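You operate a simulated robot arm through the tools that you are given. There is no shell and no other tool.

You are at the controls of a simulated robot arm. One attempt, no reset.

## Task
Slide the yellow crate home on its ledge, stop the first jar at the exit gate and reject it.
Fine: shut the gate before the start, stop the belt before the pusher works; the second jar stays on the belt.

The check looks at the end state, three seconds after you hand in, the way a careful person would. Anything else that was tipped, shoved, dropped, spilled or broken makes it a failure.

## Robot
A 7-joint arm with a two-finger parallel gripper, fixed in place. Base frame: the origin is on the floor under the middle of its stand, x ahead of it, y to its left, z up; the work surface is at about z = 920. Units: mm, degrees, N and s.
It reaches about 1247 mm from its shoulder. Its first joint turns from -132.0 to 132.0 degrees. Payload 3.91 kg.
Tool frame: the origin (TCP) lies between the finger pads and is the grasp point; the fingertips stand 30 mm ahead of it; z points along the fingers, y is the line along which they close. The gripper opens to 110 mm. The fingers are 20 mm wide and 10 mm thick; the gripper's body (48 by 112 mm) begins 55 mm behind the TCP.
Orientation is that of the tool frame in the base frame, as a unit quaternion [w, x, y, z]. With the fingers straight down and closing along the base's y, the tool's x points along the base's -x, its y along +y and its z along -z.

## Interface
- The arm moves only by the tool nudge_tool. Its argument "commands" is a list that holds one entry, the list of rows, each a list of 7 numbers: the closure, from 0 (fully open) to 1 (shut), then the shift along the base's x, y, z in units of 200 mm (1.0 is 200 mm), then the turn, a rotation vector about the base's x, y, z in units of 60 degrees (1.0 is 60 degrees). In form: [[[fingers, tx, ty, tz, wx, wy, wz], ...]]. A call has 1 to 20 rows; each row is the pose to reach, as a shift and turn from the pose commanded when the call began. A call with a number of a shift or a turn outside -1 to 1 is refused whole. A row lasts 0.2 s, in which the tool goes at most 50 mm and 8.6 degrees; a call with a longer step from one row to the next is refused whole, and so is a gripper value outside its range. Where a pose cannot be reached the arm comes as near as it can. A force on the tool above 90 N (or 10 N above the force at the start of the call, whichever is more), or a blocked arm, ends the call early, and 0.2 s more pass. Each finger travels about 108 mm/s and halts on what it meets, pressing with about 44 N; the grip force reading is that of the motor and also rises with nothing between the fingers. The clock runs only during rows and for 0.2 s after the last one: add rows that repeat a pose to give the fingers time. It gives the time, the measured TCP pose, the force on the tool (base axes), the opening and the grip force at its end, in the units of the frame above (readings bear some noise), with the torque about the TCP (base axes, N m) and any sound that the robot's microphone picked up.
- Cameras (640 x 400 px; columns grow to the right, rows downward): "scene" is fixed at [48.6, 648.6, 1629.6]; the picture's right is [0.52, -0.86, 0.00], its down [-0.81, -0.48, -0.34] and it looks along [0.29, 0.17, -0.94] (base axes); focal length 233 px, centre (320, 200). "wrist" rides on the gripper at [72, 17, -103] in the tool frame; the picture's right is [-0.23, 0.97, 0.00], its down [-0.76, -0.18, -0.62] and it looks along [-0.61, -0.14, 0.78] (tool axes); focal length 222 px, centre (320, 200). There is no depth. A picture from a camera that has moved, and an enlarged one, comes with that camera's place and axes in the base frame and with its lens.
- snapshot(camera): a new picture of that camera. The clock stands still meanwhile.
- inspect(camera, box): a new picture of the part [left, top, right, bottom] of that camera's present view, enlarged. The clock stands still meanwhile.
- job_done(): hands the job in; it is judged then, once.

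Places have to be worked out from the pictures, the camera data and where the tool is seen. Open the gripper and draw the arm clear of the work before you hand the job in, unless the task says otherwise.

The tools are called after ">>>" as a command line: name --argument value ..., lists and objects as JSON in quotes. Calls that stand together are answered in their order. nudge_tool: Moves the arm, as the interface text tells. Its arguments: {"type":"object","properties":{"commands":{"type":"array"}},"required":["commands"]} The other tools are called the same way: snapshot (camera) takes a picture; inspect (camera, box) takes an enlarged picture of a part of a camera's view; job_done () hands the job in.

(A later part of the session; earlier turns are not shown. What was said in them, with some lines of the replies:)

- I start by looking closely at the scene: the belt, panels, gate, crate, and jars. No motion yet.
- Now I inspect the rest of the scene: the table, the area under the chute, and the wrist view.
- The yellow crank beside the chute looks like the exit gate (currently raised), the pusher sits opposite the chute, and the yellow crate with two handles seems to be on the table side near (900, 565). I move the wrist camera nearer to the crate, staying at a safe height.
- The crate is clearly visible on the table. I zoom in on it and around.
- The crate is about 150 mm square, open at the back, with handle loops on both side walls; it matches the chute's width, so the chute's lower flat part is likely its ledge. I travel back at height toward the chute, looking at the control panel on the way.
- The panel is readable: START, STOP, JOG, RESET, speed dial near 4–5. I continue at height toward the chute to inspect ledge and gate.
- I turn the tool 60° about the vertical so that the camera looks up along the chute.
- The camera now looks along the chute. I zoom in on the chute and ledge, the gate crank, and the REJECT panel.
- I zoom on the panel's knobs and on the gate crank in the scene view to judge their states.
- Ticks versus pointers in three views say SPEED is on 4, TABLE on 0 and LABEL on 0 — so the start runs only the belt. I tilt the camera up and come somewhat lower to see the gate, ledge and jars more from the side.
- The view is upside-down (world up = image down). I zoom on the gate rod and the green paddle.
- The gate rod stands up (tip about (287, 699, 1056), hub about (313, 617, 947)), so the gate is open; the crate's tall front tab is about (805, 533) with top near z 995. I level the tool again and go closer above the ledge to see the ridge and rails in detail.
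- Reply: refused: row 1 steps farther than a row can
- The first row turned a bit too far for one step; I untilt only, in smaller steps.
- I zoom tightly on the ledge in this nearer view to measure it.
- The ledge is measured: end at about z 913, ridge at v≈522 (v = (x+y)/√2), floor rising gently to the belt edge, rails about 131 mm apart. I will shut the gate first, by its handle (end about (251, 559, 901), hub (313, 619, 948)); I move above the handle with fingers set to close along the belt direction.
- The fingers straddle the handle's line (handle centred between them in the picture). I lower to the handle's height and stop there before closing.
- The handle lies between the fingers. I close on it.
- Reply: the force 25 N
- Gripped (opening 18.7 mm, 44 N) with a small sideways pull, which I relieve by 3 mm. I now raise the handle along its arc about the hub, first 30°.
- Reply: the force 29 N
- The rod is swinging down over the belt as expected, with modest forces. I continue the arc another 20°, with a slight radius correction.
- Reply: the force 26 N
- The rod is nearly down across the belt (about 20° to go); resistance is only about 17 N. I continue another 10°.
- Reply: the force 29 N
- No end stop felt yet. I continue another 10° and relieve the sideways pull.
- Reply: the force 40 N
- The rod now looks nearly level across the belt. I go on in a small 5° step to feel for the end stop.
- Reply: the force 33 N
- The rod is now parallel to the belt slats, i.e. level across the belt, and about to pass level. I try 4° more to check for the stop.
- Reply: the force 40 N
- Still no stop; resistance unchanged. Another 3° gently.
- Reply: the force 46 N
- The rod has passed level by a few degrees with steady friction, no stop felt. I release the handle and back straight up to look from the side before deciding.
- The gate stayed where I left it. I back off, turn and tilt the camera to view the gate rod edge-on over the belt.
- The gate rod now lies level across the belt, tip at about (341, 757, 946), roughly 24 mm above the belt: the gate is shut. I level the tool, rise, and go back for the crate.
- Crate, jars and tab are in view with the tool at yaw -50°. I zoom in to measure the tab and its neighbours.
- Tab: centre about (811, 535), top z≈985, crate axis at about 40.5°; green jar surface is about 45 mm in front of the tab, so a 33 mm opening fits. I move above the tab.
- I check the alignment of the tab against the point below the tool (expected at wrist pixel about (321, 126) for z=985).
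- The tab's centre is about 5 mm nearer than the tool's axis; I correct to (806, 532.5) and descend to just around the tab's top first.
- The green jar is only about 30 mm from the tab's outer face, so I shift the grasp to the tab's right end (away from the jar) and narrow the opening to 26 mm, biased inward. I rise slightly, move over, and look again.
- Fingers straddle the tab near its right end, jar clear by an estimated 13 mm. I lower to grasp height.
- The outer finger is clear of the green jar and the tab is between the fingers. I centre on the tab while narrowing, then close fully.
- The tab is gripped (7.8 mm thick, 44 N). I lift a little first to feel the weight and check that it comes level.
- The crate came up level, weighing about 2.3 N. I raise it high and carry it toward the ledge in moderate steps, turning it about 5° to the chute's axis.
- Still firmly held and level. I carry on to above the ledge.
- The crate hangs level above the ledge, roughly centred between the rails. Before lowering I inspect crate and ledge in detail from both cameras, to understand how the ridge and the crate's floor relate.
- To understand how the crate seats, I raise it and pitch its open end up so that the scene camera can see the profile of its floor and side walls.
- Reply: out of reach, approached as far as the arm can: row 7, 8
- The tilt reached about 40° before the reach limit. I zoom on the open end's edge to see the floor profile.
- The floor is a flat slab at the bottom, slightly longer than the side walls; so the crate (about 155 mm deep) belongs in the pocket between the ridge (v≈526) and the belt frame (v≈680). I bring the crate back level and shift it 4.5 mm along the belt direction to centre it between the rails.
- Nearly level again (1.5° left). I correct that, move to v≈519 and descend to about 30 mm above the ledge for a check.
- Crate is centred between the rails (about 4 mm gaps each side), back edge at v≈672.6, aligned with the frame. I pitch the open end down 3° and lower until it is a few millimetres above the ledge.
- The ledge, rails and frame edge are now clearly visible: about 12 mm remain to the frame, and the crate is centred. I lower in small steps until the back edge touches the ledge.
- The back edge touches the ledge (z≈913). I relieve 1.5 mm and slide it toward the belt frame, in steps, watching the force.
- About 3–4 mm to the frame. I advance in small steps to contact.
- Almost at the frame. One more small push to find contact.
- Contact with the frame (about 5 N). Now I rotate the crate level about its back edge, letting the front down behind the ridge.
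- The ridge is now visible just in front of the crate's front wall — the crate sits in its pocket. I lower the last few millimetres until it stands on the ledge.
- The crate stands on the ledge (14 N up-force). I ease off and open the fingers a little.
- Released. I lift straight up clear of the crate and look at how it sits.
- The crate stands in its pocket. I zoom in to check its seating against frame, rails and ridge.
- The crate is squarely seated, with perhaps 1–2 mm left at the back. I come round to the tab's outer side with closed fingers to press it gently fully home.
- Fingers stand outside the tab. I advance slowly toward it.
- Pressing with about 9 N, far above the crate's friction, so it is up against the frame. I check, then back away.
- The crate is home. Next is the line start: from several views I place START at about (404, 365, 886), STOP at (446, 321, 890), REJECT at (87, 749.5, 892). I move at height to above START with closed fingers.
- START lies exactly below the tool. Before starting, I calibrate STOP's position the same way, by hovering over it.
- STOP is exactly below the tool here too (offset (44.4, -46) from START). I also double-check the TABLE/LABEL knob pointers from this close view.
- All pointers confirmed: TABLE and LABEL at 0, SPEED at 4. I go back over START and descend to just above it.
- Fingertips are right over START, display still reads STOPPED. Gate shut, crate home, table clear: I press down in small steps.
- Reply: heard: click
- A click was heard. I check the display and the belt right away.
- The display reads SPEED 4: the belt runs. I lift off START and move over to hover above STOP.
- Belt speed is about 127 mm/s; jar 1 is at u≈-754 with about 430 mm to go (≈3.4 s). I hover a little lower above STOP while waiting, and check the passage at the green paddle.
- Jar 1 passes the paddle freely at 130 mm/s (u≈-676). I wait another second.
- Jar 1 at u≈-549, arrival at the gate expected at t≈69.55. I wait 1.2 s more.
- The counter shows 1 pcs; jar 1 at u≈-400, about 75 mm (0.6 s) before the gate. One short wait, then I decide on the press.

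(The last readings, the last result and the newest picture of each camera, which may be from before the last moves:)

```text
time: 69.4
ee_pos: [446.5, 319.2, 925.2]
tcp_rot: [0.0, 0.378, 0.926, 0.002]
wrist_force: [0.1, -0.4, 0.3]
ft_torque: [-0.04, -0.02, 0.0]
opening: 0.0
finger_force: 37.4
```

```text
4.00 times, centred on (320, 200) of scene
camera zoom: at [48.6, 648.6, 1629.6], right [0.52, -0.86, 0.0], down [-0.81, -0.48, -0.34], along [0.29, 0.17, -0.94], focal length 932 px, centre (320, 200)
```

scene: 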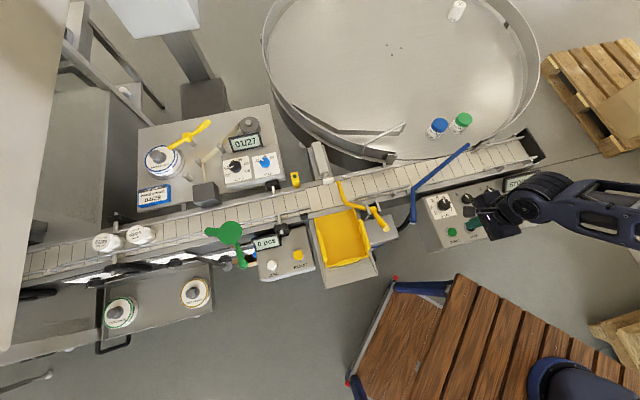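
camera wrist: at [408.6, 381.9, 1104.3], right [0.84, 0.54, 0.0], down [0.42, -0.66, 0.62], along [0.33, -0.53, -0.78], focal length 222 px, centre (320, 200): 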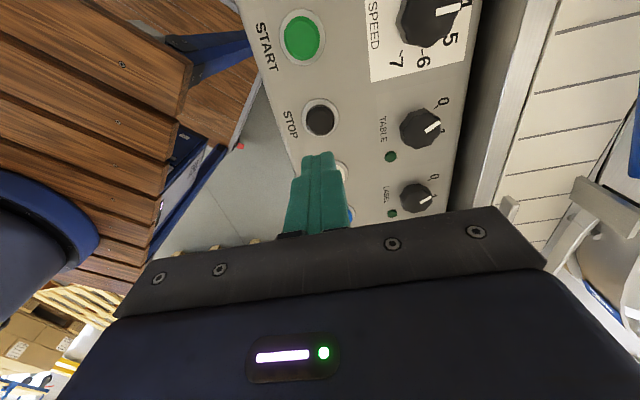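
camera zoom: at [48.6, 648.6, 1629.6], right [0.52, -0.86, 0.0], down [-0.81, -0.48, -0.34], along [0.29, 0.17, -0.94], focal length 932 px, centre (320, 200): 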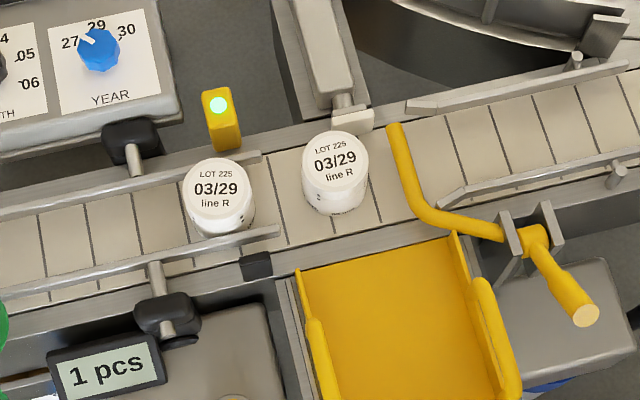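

Jar 1 is 25 mm from contact (≈0.2 s). I press STOP now with a slightly delayed stroke, so that the belt stops just after jar 1 meets the gate.

>>> nudge_tool --commands '[[[1.0, 0.0, 0.0, -0.0075, 0, 0, 0], [1.0, 0.0, 0.0, -0.04, 0, 0, 0]]]'

>>> inspect --camera "scene" --box '[240, 150, 400, 250]'

>>> inspect --camera "scene" --box '[420, 160, 580, 260]'

```text
time: 70.0
ee_pos: [446.6, 320.4, 918.5]
tcp_rot: [0.0, 0.379, 0.926, 0.002]
wrist_force: [-2.3, -2.9, 18.2]
ft_torque: [-0.1, 0.08, -0.06]
opening: 0.0
finger_force: 37.9
heard: click
```

```text
4.00 times, centred on (320, 200) of scene
camera zoom: at [48.6, 648.6, 1629.6], right [0.52, -0.86, 0.0], down [-0.81, -0.48, -0.34], along [0.29, 0.17, -0.94], focal length 932 px, centre (320, 200)
```

zoom: 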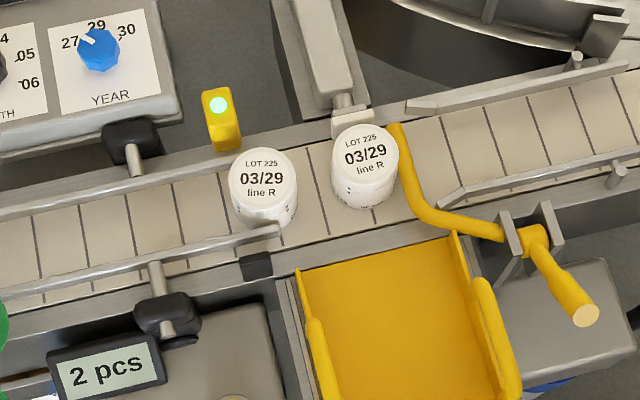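

```text
4.00 times, centred on (500, 210) of scene
camera zoom: at [48.6, 648.6, 1629.6], right [0.52, -0.86, 0.0], down [-0.81, -0.48, -0.34], along [0.29, 0.17, -0.94], focal length 932 px, centre (-400, 160)
```

zoom: 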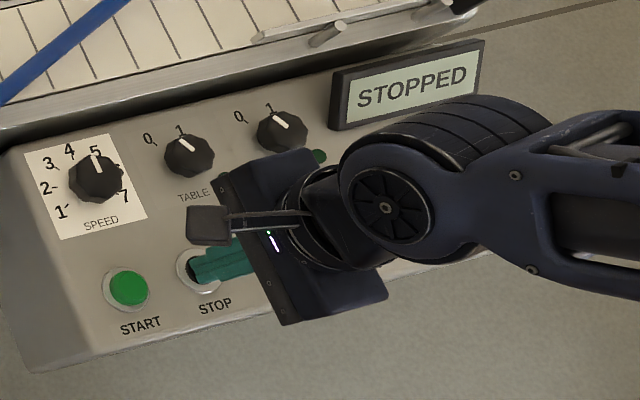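

STOPPED, jar 1 rests at the gate in front of the pusher (u≈-326), jar 2 is clear behind it on the belt. I lift off STOP and travel at height toward REJECT.

>>> nudge_tool --commands '[[[1.0, 0.0, 0.0, 0.1, 0, 0, 0], [1.0, 0.0, 0.0, 0.3, 0, 0, 0], [1.0, 0.0, 0.0, 0.5, 0, 0, 0], [1.0, 0.0, 0.0, 0.7, 0, 0, 0], [1.0, 0.0, 0.0, 0.93, 0, 0, 0]]]'

>>> nudge_tool --commands '[[[1.0, -0.15, 0.17, 0.0, 0, 0, 0], [1.0, -0.3, 0.34, 0.0, 0, 0, 0], [1.0, -0.45, 0.51, 0.0, 0, 0, 0], [1.0, -0.6, 0.68, 0.0, 0, 0, 0], [1.0, -0.75, 0.85, 0.0, 0, 0, 0]]]'

>>> nudge_tool --commands '[[[1.0, -0.15, 0.17, 0.0, 0, 0, 0], [1.0, -0.3, 0.34, 0.0, 0, 0, 0], [1.0, -0.45, 0.51, 0.0, 0, 0, 0], [1.0, -0.6, 0.68, 0.0, 0, 0, 0], [1.0, -0.75, 0.85, 0.0, 0, 0, 0]]]'

>>> snapshot --camera "scene"

>>> snapshot --camera "wrist"

```text
time: 71.2
ee_pos: [447.2, 318.3, 1102.1]
tcp_rot: [0.0, 0.378, 0.926, 0.0]
wrist_force: [1.3, -0.2, -0.8]
ft_torque: [0.01, 0.05, -0.01]
opening: 0.0
finger_force: 37.6
```

```text
time: 72.4
ee_pos: [295.2, 492.0, 1101.7]
tcp_rot: [0.001, 0.379, 0.925, 0.001]
wrist_force: [0.6, -0.4, 0.2]
ft_torque: [-0.01, 0.01, 0.0]
opening: 0.1
finger_force: 37.4
```

```text
time: 73.6
ee_pos: [145.1, 662.6, 1101.0]
tcp_rot: [-0.001, 0.379, 0.926, 0.002]
wrist_force: [0.1, 0.3, -0.6]
ft_torque: [0.03, 0.04, 0.01]
opening: 0.4
finger_force: 37.7
```

```text
taken
```

scene: 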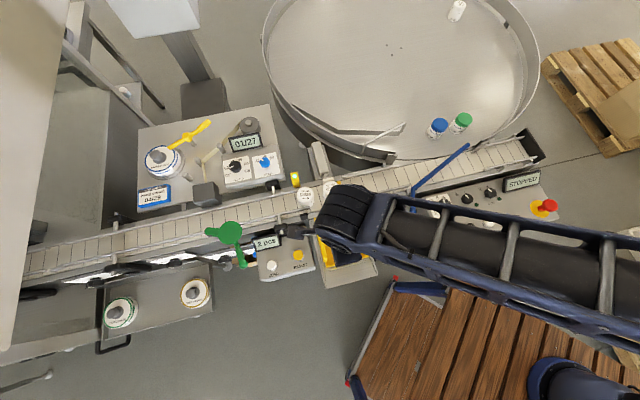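

```text
taken
camera wrist: at [106.7, 724.0, 1203.7], right [0.84, 0.53, 0.0], down [0.42, -0.66, 0.62], along [0.33, -0.52, -0.78], focal length 222 px, centre (320, 200)
```

wrist: 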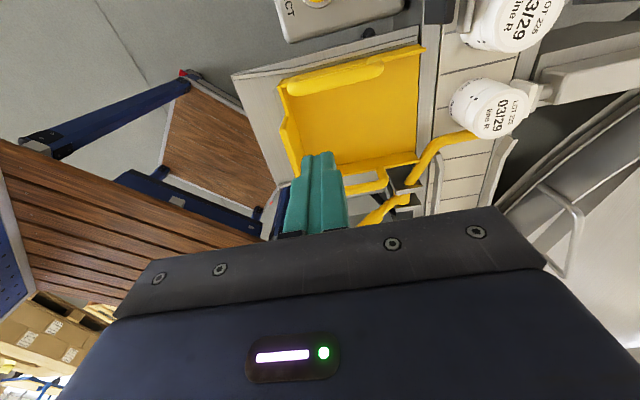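

All is in place: belt stopped, jar 1 before the pusher. I move on to hover above REJECT.

>>> nudge_tool --commands '[[[1.0, -0.13, 0.19, 0.0, 0, 0, 0], [1.0, -0.25, 0.38, 0.0, 0, 0, 0], [1.0, -0.29, 0.434, -0.1, 0, 0, 0], [1.0, -0.29, 0.434, -0.25, 0, 0, 0], [1.0, -0.29, 0.434, -0.35, 0, 0, 0], [1.0, -0.29, 0.434, -0.35, 0, 0, 0]]]'

>>> snapshot --camera "wrist"

>>> inspect --camera "wrist" --box '[240, 60, 400, 200]'

>>> snapshot --camera "scene"

```text
time: 75.0
ee_pos: [87.6, 747.7, 1034.3]
tcp_rot: [0.0, 0.377, 0.926, 0.001]
wrist_force: [0.1, 0.2, 0.3]
ft_torque: [0.02, 0.0, 0.0]
opening: 0.1
finger_force: 37.7
```

```text
taken
camera wrist: at [48.1, 810.2, 1135.9], right [0.84, 0.54, 0.0], down [0.42, -0.66, 0.62], along [0.33, -0.52, -0.78], focal length 222 px, centre (320, 200)
```

wrist: 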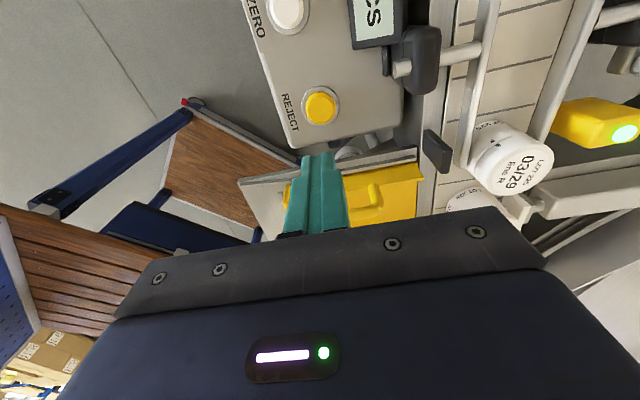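

```text
2.86 times, centred on (320, 130) of wrist
camera zoom: at [48.1, 810.2, 1135.9], right [0.84, 0.54, 0.0], down [0.42, -0.66, 0.62], along [0.33, -0.52, -0.78], focal length 635 px, centre (320, 400)
```

zoom: 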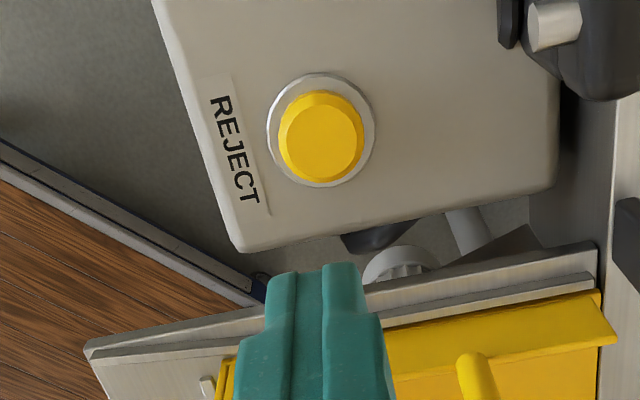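

```text
taken
```

scene: 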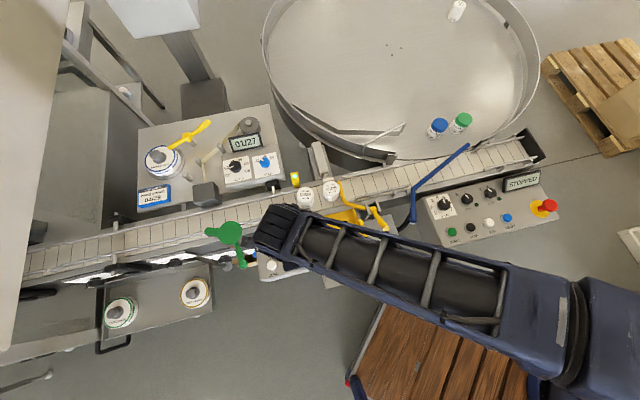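

REJECT is 2–3 mm off the tool's axis; I correct and descend to just above it.

>>> nudge_tool --commands '[[[1.0, -0.007, 0.011, -0.15, 0, 0, 0], [1.0, -0.007, 0.011, -0.35, 0, 0, 0], [1.0, -0.007, 0.011, -0.5, 0, 0, 0], [1.0, -0.007, 0.011, -0.5, 0, 0, 0]]]'

>>> inspect --camera "wrist" --box '[240, 60, 400, 200]'

>>> inspect --camera "scene" --box '[200, 150, 400, 290]'

```text
time: 76.0
ee_pos: [85.5, 749.4, 933.5]
tcp_rot: [0.0, 0.378, 0.926, 0.001]
wrist_force: [-0.3, 0.5, -0.9]
ft_torque: [0.02, -0.01, -0.01]
opening: 0.1
finger_force: 37.4
```

```text
2.86 times, centred on (320, 130) of wrist
camera zoom: at [47.2, 811.8, 1035.9], right [0.84, 0.54, 0.0], down [0.42, -0.66, 0.62], along [0.34, -0.52, -0.78], focal length 635 px, centre (320, 400)
```

zoom: 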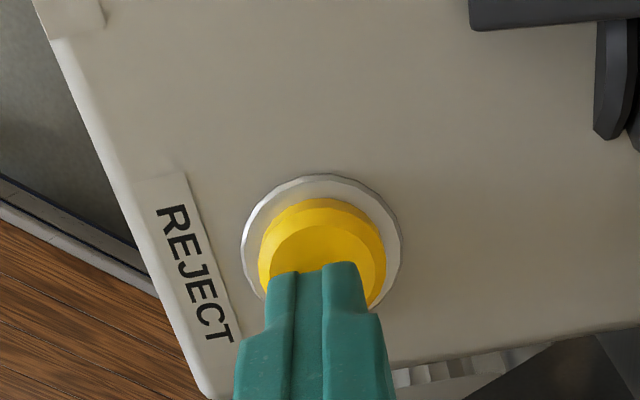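

```text
2.86 times, centred on (300, 220) of scene
camera zoom: at [48.6, 648.6, 1629.6], right [0.52, -0.86, 0.0], down [-0.81, -0.48, -0.34], along [0.29, 0.17, -0.94], focal length 665 px, centre (377, 143)
```

zoom: 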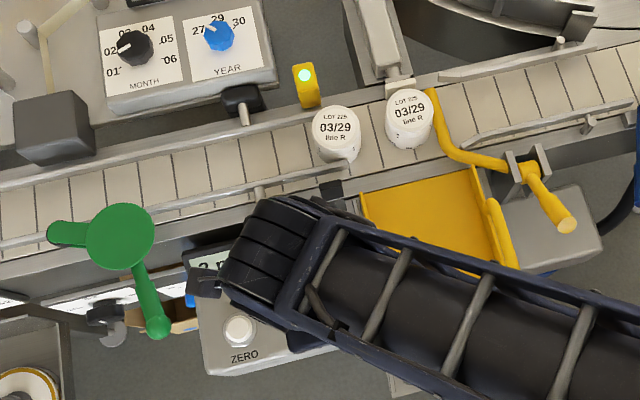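

Aligned above REJECT, belt still stopped. I press in small steps.

>>> nudge_tool --commands '[[[1.0, 0.0, 0.0, -0.03, 0, 0, 0]]]'

```text
time: 76.4
ee_pos: [86.9, 749.8, 926.7]
tcp_rot: [0.001, 0.378, 0.926, 0.001]
wrist_force: [-0.1, 0.2, 0.6]
ft_torque: [-0.02, -0.03, -0.02]
opening: 0.0
finger_force: 37.7
```

>>> nudge_tool --commands '[[[1.0, 0.0, 0.0, -0.025, 0, 0, 0]]]'

>>> inspect --camera "scene" --box '[240, 150, 400, 250]'

```text
time: 76.8
ee_pos: [86.4, 749.2, 922.0]
tcp_rot: [0.0, 0.379, 0.925, 0.001]
wrist_force: [-0.8, 0.1, 2.2]
ft_torque: [0.01, 0.01, -0.03]
opening: 0.1
finger_force: 37.7
heard: click
```

```text
4.00 times, centred on (320, 200) of scene
camera zoom: at [48.6, 648.6, 1629.6], right [0.52, -0.86, 0.0], down [-0.81, -0.48, -0.34], along [0.29, 0.17, -0.94], focal length 932 px, centre (320, 200)
```

zoom: 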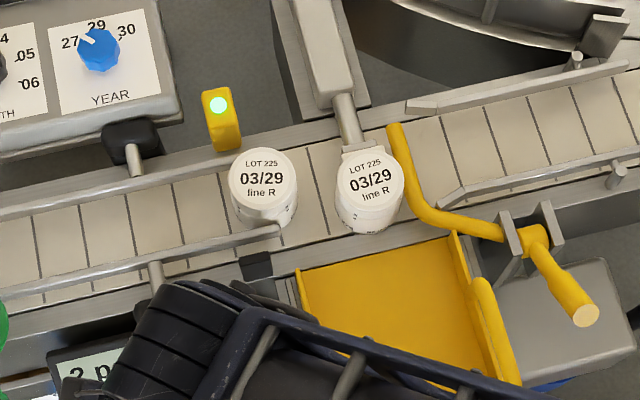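

Click: the pusher extends and jar 1 is moving toward the crate. I hold a moment and watch.

>>> nudge_tool --commands '[[[1.0, 0.0, 0.0, 0.0, 0, 0, 0]]]'

>>> inspect --camera "scene" --box '[240, 150, 400, 250]'

```text
time: 77.2
ee_pos: [86.7, 749.3, 921.7]
tcp_rot: [0.0, 0.38, 0.925, 0.001]
wrist_force: [-1.4, 0.9, 2.0]
ft_torque: [0.0, 0.02, 0.01]
opening: 0.0
finger_force: 37.7
```

```text
4.00 times, centred on (320, 200) of scene
camera zoom: at [48.6, 648.6, 1629.6], right [0.52, -0.86, 0.0], down [-0.81, -0.48, -0.34], along [0.29, 0.17, -0.94], focal length 932 px, centre (320, 200)
```

zoom: 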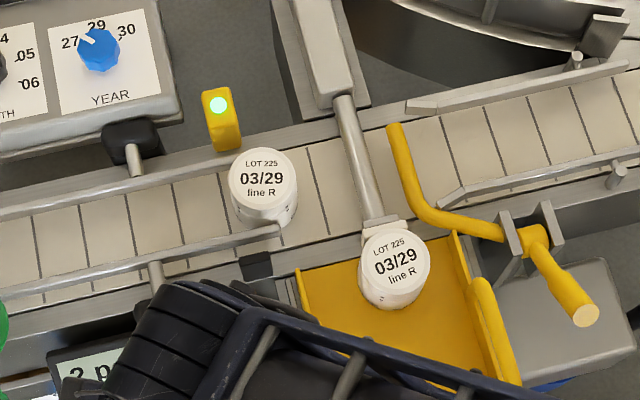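

Jar 1 is going into the crate; jar 2 unaffected. I keep still a moment more.

>>> nudge_tool --commands '[[[1.0, 0.0, 0.0, 0.0, 0, 0, 0], [1.0, 0.0, 0.0, 0.0, 0, 0, 0]]]'

>>> inspect --camera "scene" --box '[240, 150, 400, 250]'

```text
time: 77.8
ee_pos: [86.1, 749.1, 922.1]
tcp_rot: [0.0, 0.378, 0.926, 0.001]
wrist_force: [-1.5, -0.2, 3.8]
ft_torque: [-0.03, 0.08, 0.01]
opening: 0.0
finger_force: 38.0
```

```text
4.00 times, centred on (320, 200) of scene
camera zoom: at [48.6, 648.6, 1629.6], right [0.52, -0.86, 0.0], down [-0.81, -0.48, -0.34], along [0.29, 0.17, -0.94], focal length 932 px, centre (320, 200)
```

zoom: 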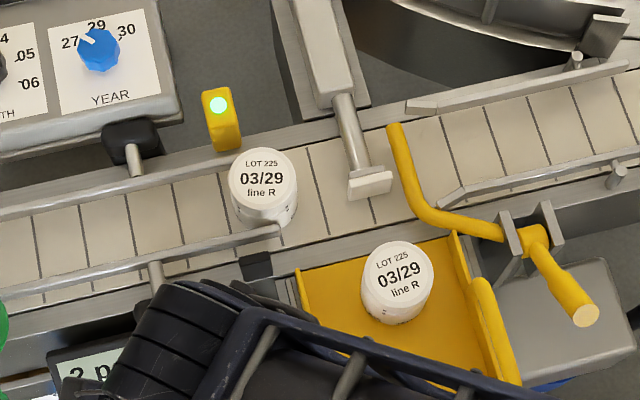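

Jar 1 stands upright inside the crate and the pusher is retracting; jar 2 stays on the belt. I lift off REJECT straight up.

>>> nudge_tool --commands '[[[1.0, 0.0, 0.0, 0.1, 0, 0, 0], [1.0, 0.0, 0.0, 0.3, 0, 0, 0], [1.0, 0.0, 0.0, 0.5, 0, 0, 0], [1.0, 0.0, 0.0, 0.7, 0, 0, 0], [1.0, 0.0, 0.0, 0.92, 0, 0, 0]]]'

>>> nudge_tool --commands '[[[0.8, 0.1, -0.2, 0.05, 0, 0, 0], [0.5, 0.2, -0.4, 0.1, 0, 0, 0], [0.2, 0.3, -0.6, 0.15, 0, 0, 0], [0.0, 0.4, -0.8, 0.2, 0, 0, 0], [0.0, 0.5, -1.0, 0.25, 0, 0, 0]]]'

>>> nudge_tool --commands '[[[0.0, 0.15, -0.17, 0.0, 0, 0, 0], [0.0, 0.3, -0.34, 0.0, 0, 0, 0], [0.0, 0.45, -0.51, 0.0, 0, 0, 0], [0.0, 0.6, -0.68, 0.0, 0, 0, 0], [0.0, 0.75, -0.85, 0.0, 0, 0, 0], [0.0, 0.75, -0.85, 0.0, 0, 0, 0]]]'

>>> snapshot --camera "scene"

>>> inspect --camera "scene" --box '[260, 160, 400, 300]'

```text
time: 79.0
ee_pos: [85.5, 749.6, 1104.1]
tcp_rot: [0.001, 0.378, 0.926, -0.001]
wrist_force: [0.6, 0.5, -1.6]
ft_torque: [0.0, -0.01, 0.03]
opening: 0.3
finger_force: 37.4
```

```text
time: 80.2
ee_pos: [187.6, 547.3, 1154.9]
tcp_rot: [0.0, 0.378, 0.926, 0.0]
wrist_force: [-0.4, 0.8, -1.2]
ft_torque: [-0.06, 0.01, -0.02]
opening: 109.8
finger_force: 0.0
```

```text
time: 81.6
ee_pos: [339.1, 378.2, 1154.4]
tcp_rot: [0.0, 0.378, 0.926, 0.002]
wrist_force: [-0.8, 0.3, 0.3]
ft_torque: [-0.01, -0.01, 0.01]
opening: 109.9
finger_force: 0.0
```

```text
taken
```

scene: 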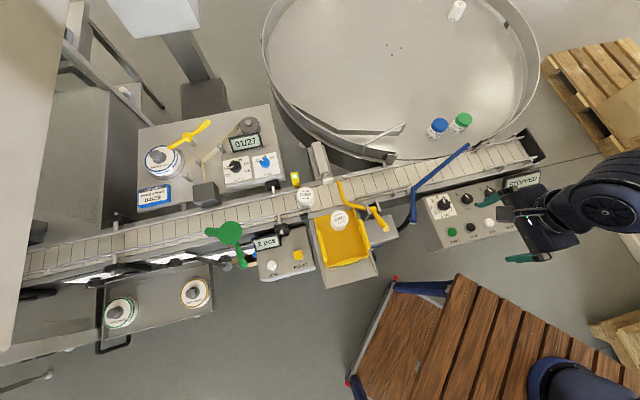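

```text
2.86 times, centred on (330, 230) of scene
camera zoom: at [48.6, 648.6, 1629.6], right [0.52, -0.86, 0.0], down [-0.81, -0.48, -0.34], along [0.29, 0.17, -0.94], focal length 665 px, centre (291, 114)
```

zoom: 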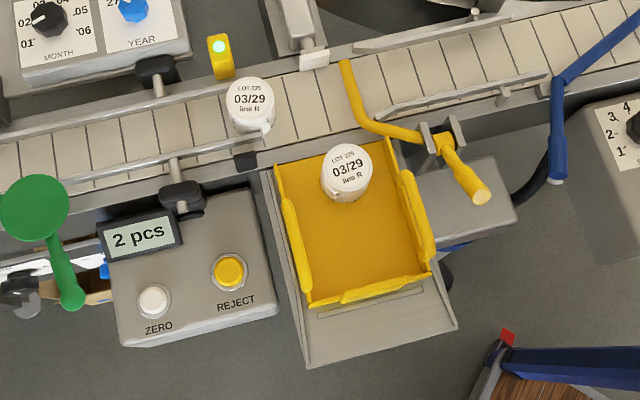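

The pusher has retracted. I check closely that the crate is still home, the jar is fully inside it, and jar 2 and everything else is as before.

>>> inspect --camera "scene" --box '[305, 195, 385, 245]'

>>> inspect --camera "scene" --box '[315, 240, 385, 285]'

>>> inspect --camera "scene" --box '[420, 160, 560, 250]'

>>> inspect --camera "scene" --box '[400, 90, 500, 150]'

>>> snapshot --camera "wrist"

```text
8.00 times, centred on (345, 220) of scene
camera zoom: at [48.6, 648.6, 1629.6], right [0.52, -0.86, 0.0], down [-0.81, -0.48, -0.34], along [0.29, 0.17, -0.94], focal length 1863 px, centre (120, 40)
```

zoom: 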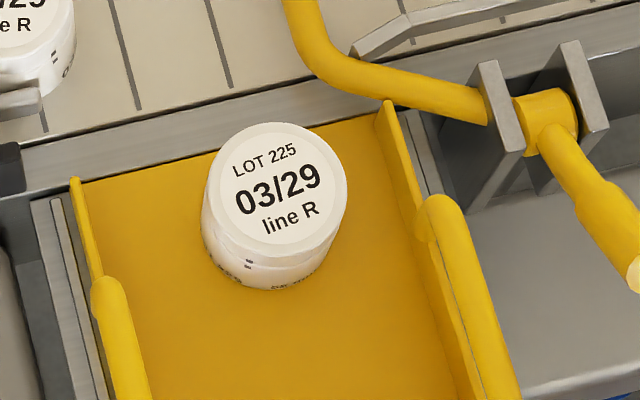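

```text
8.89 times, centred on (350, 262) of scene
camera zoom: at [48.6, 648.6, 1629.6], right [0.52, -0.86, 0.0], down [-0.81, -0.48, -0.34], along [0.29, 0.17, -0.94], focal length 2070 px, centre (53, -356)
```

zoom: 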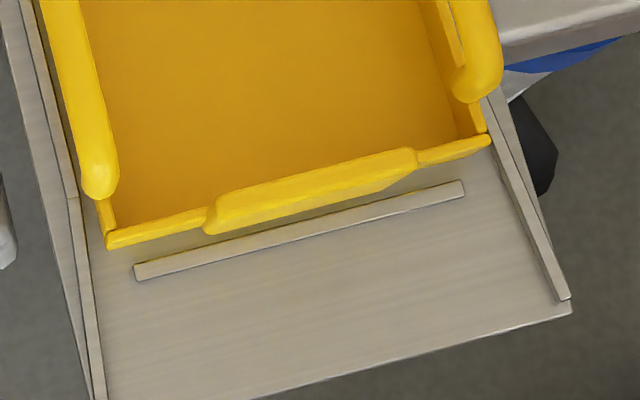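

```text
4.44 times, centred on (490, 205) of scene
camera zoom: at [48.6, 648.6, 1629.6], right [0.52, -0.86, 0.0], down [-0.81, -0.48, -0.34], along [0.29, 0.17, -0.94], focal length 1035 px, centre (-436, 178)
```

zoom: 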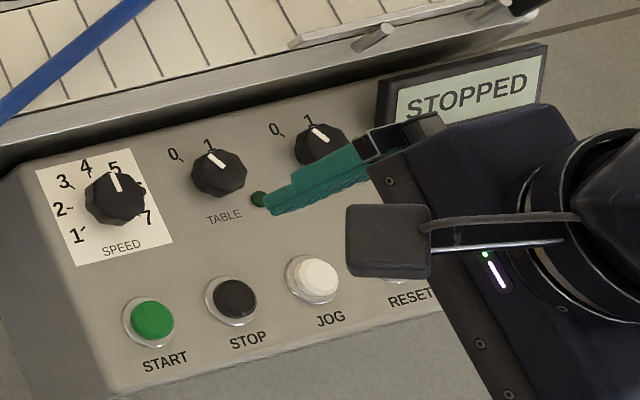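

```text
6.40 times, centred on (450, 120) of scene
camera zoom: at [48.6, 648.6, 1629.6], right [0.52, -0.86, 0.0], down [-0.81, -0.48, -0.34], along [0.29, 0.17, -0.94], focal length 1490 px, centre (-512, 712)
```

zoom: 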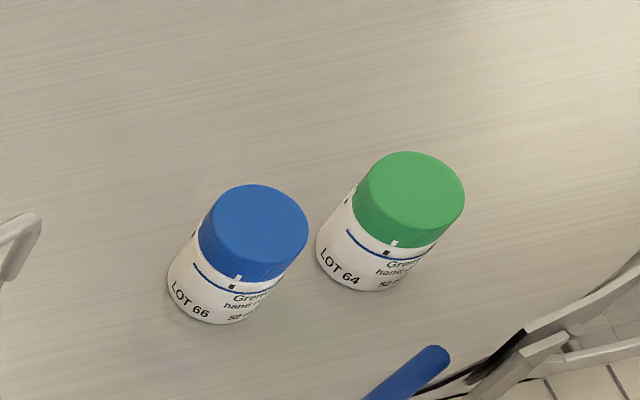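

```text
taken
camera wrist: at [298.9, 440.9, 1256.3], right [0.84, 0.54, 0.0], down [0.42, -0.66, 0.62], along [0.34, -0.52, -0.78], focal length 222 px, centre (320, 200)
```

wrist: 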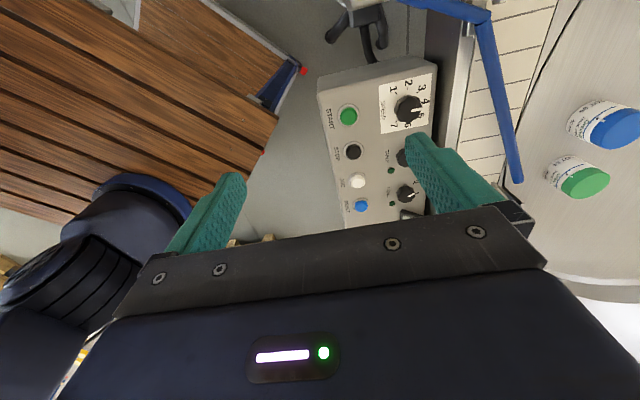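

Everything checks out: crate home behind the ridge, jar 1 upright inside it, jar 2 on the belt, belt STOPPED, gate shut, table jars untouched. I draw the open gripper further up and back, clear of the work.

>>> nudge_tool --commands '[[[0.0, 0.0, -0.1, 0.15, 0, 0, 0], [0.0, 0.0, -0.2, 0.3, 0, 0, 0], [0.0, 0.0, -0.3, 0.45, 0, 0, 0], [0.0, 0.0, -0.4, 0.5, 0, 0, 0], [0.0, 0.0, -0.4, 0.5, 0, 0, 0]]]'

>>> snapshot --camera "scene"

```text
time: 82.8
ee_pos: [338.8, 299.8, 1255.0]
tcp_rot: [0.001, 0.377, 0.926, -0.001]
wrist_force: [-0.5, -0.4, -0.5]
ft_torque: [0.0, -0.03, -0.01]
opening: 110.1
finger_force: 0.0
```

```text
taken
```

scene: 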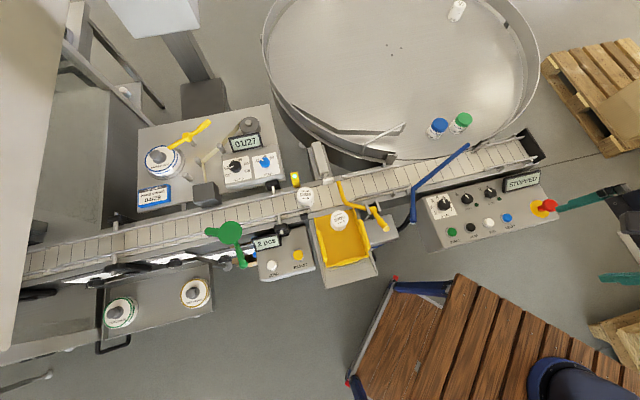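

The final view shows the arm clear with an open gripper, the belt STOPPED, the gate shut, jar 1 in the crate on its ledge, jar 2 on the belt, and the rest undisturbed. I hand the job in.

>>> job_done

```text
The job is handed in.
```

I handed the job in. The yellow crate is home on its ledge, and the first jar is stopped, rejected and standing upright in the crate.

- **Crate:** it sits between the low ridge near the ledge's outer end and the belt frame. I pressed it against the frame with about 9 N.
- **Gate:** I shut the yellow exit gate before starting, with its rod level across the belt. I felt no hard stop at the end of its travel, but the rod blocked the jar and held. It is still shut.
- **Belt:** I started it at speed 4 and stopped it once the first jar was against the gate. The display reads STOPPED.
- **Reject:** I pressed REJECT only after the belt had stopped. The pusher moved the jar into the crate and drew back.
- **Second jar:** it is still on the belt, upstream of the pusher, and was not touched.
- **Everything else:** the blue and green jars on the table and the dials are as they were. The piece counter now reads 2.

The rejected jar stands close to the crate's open edge, only a few millimetres inside it. The gripper is open and the arm is drawn back clear of the work.
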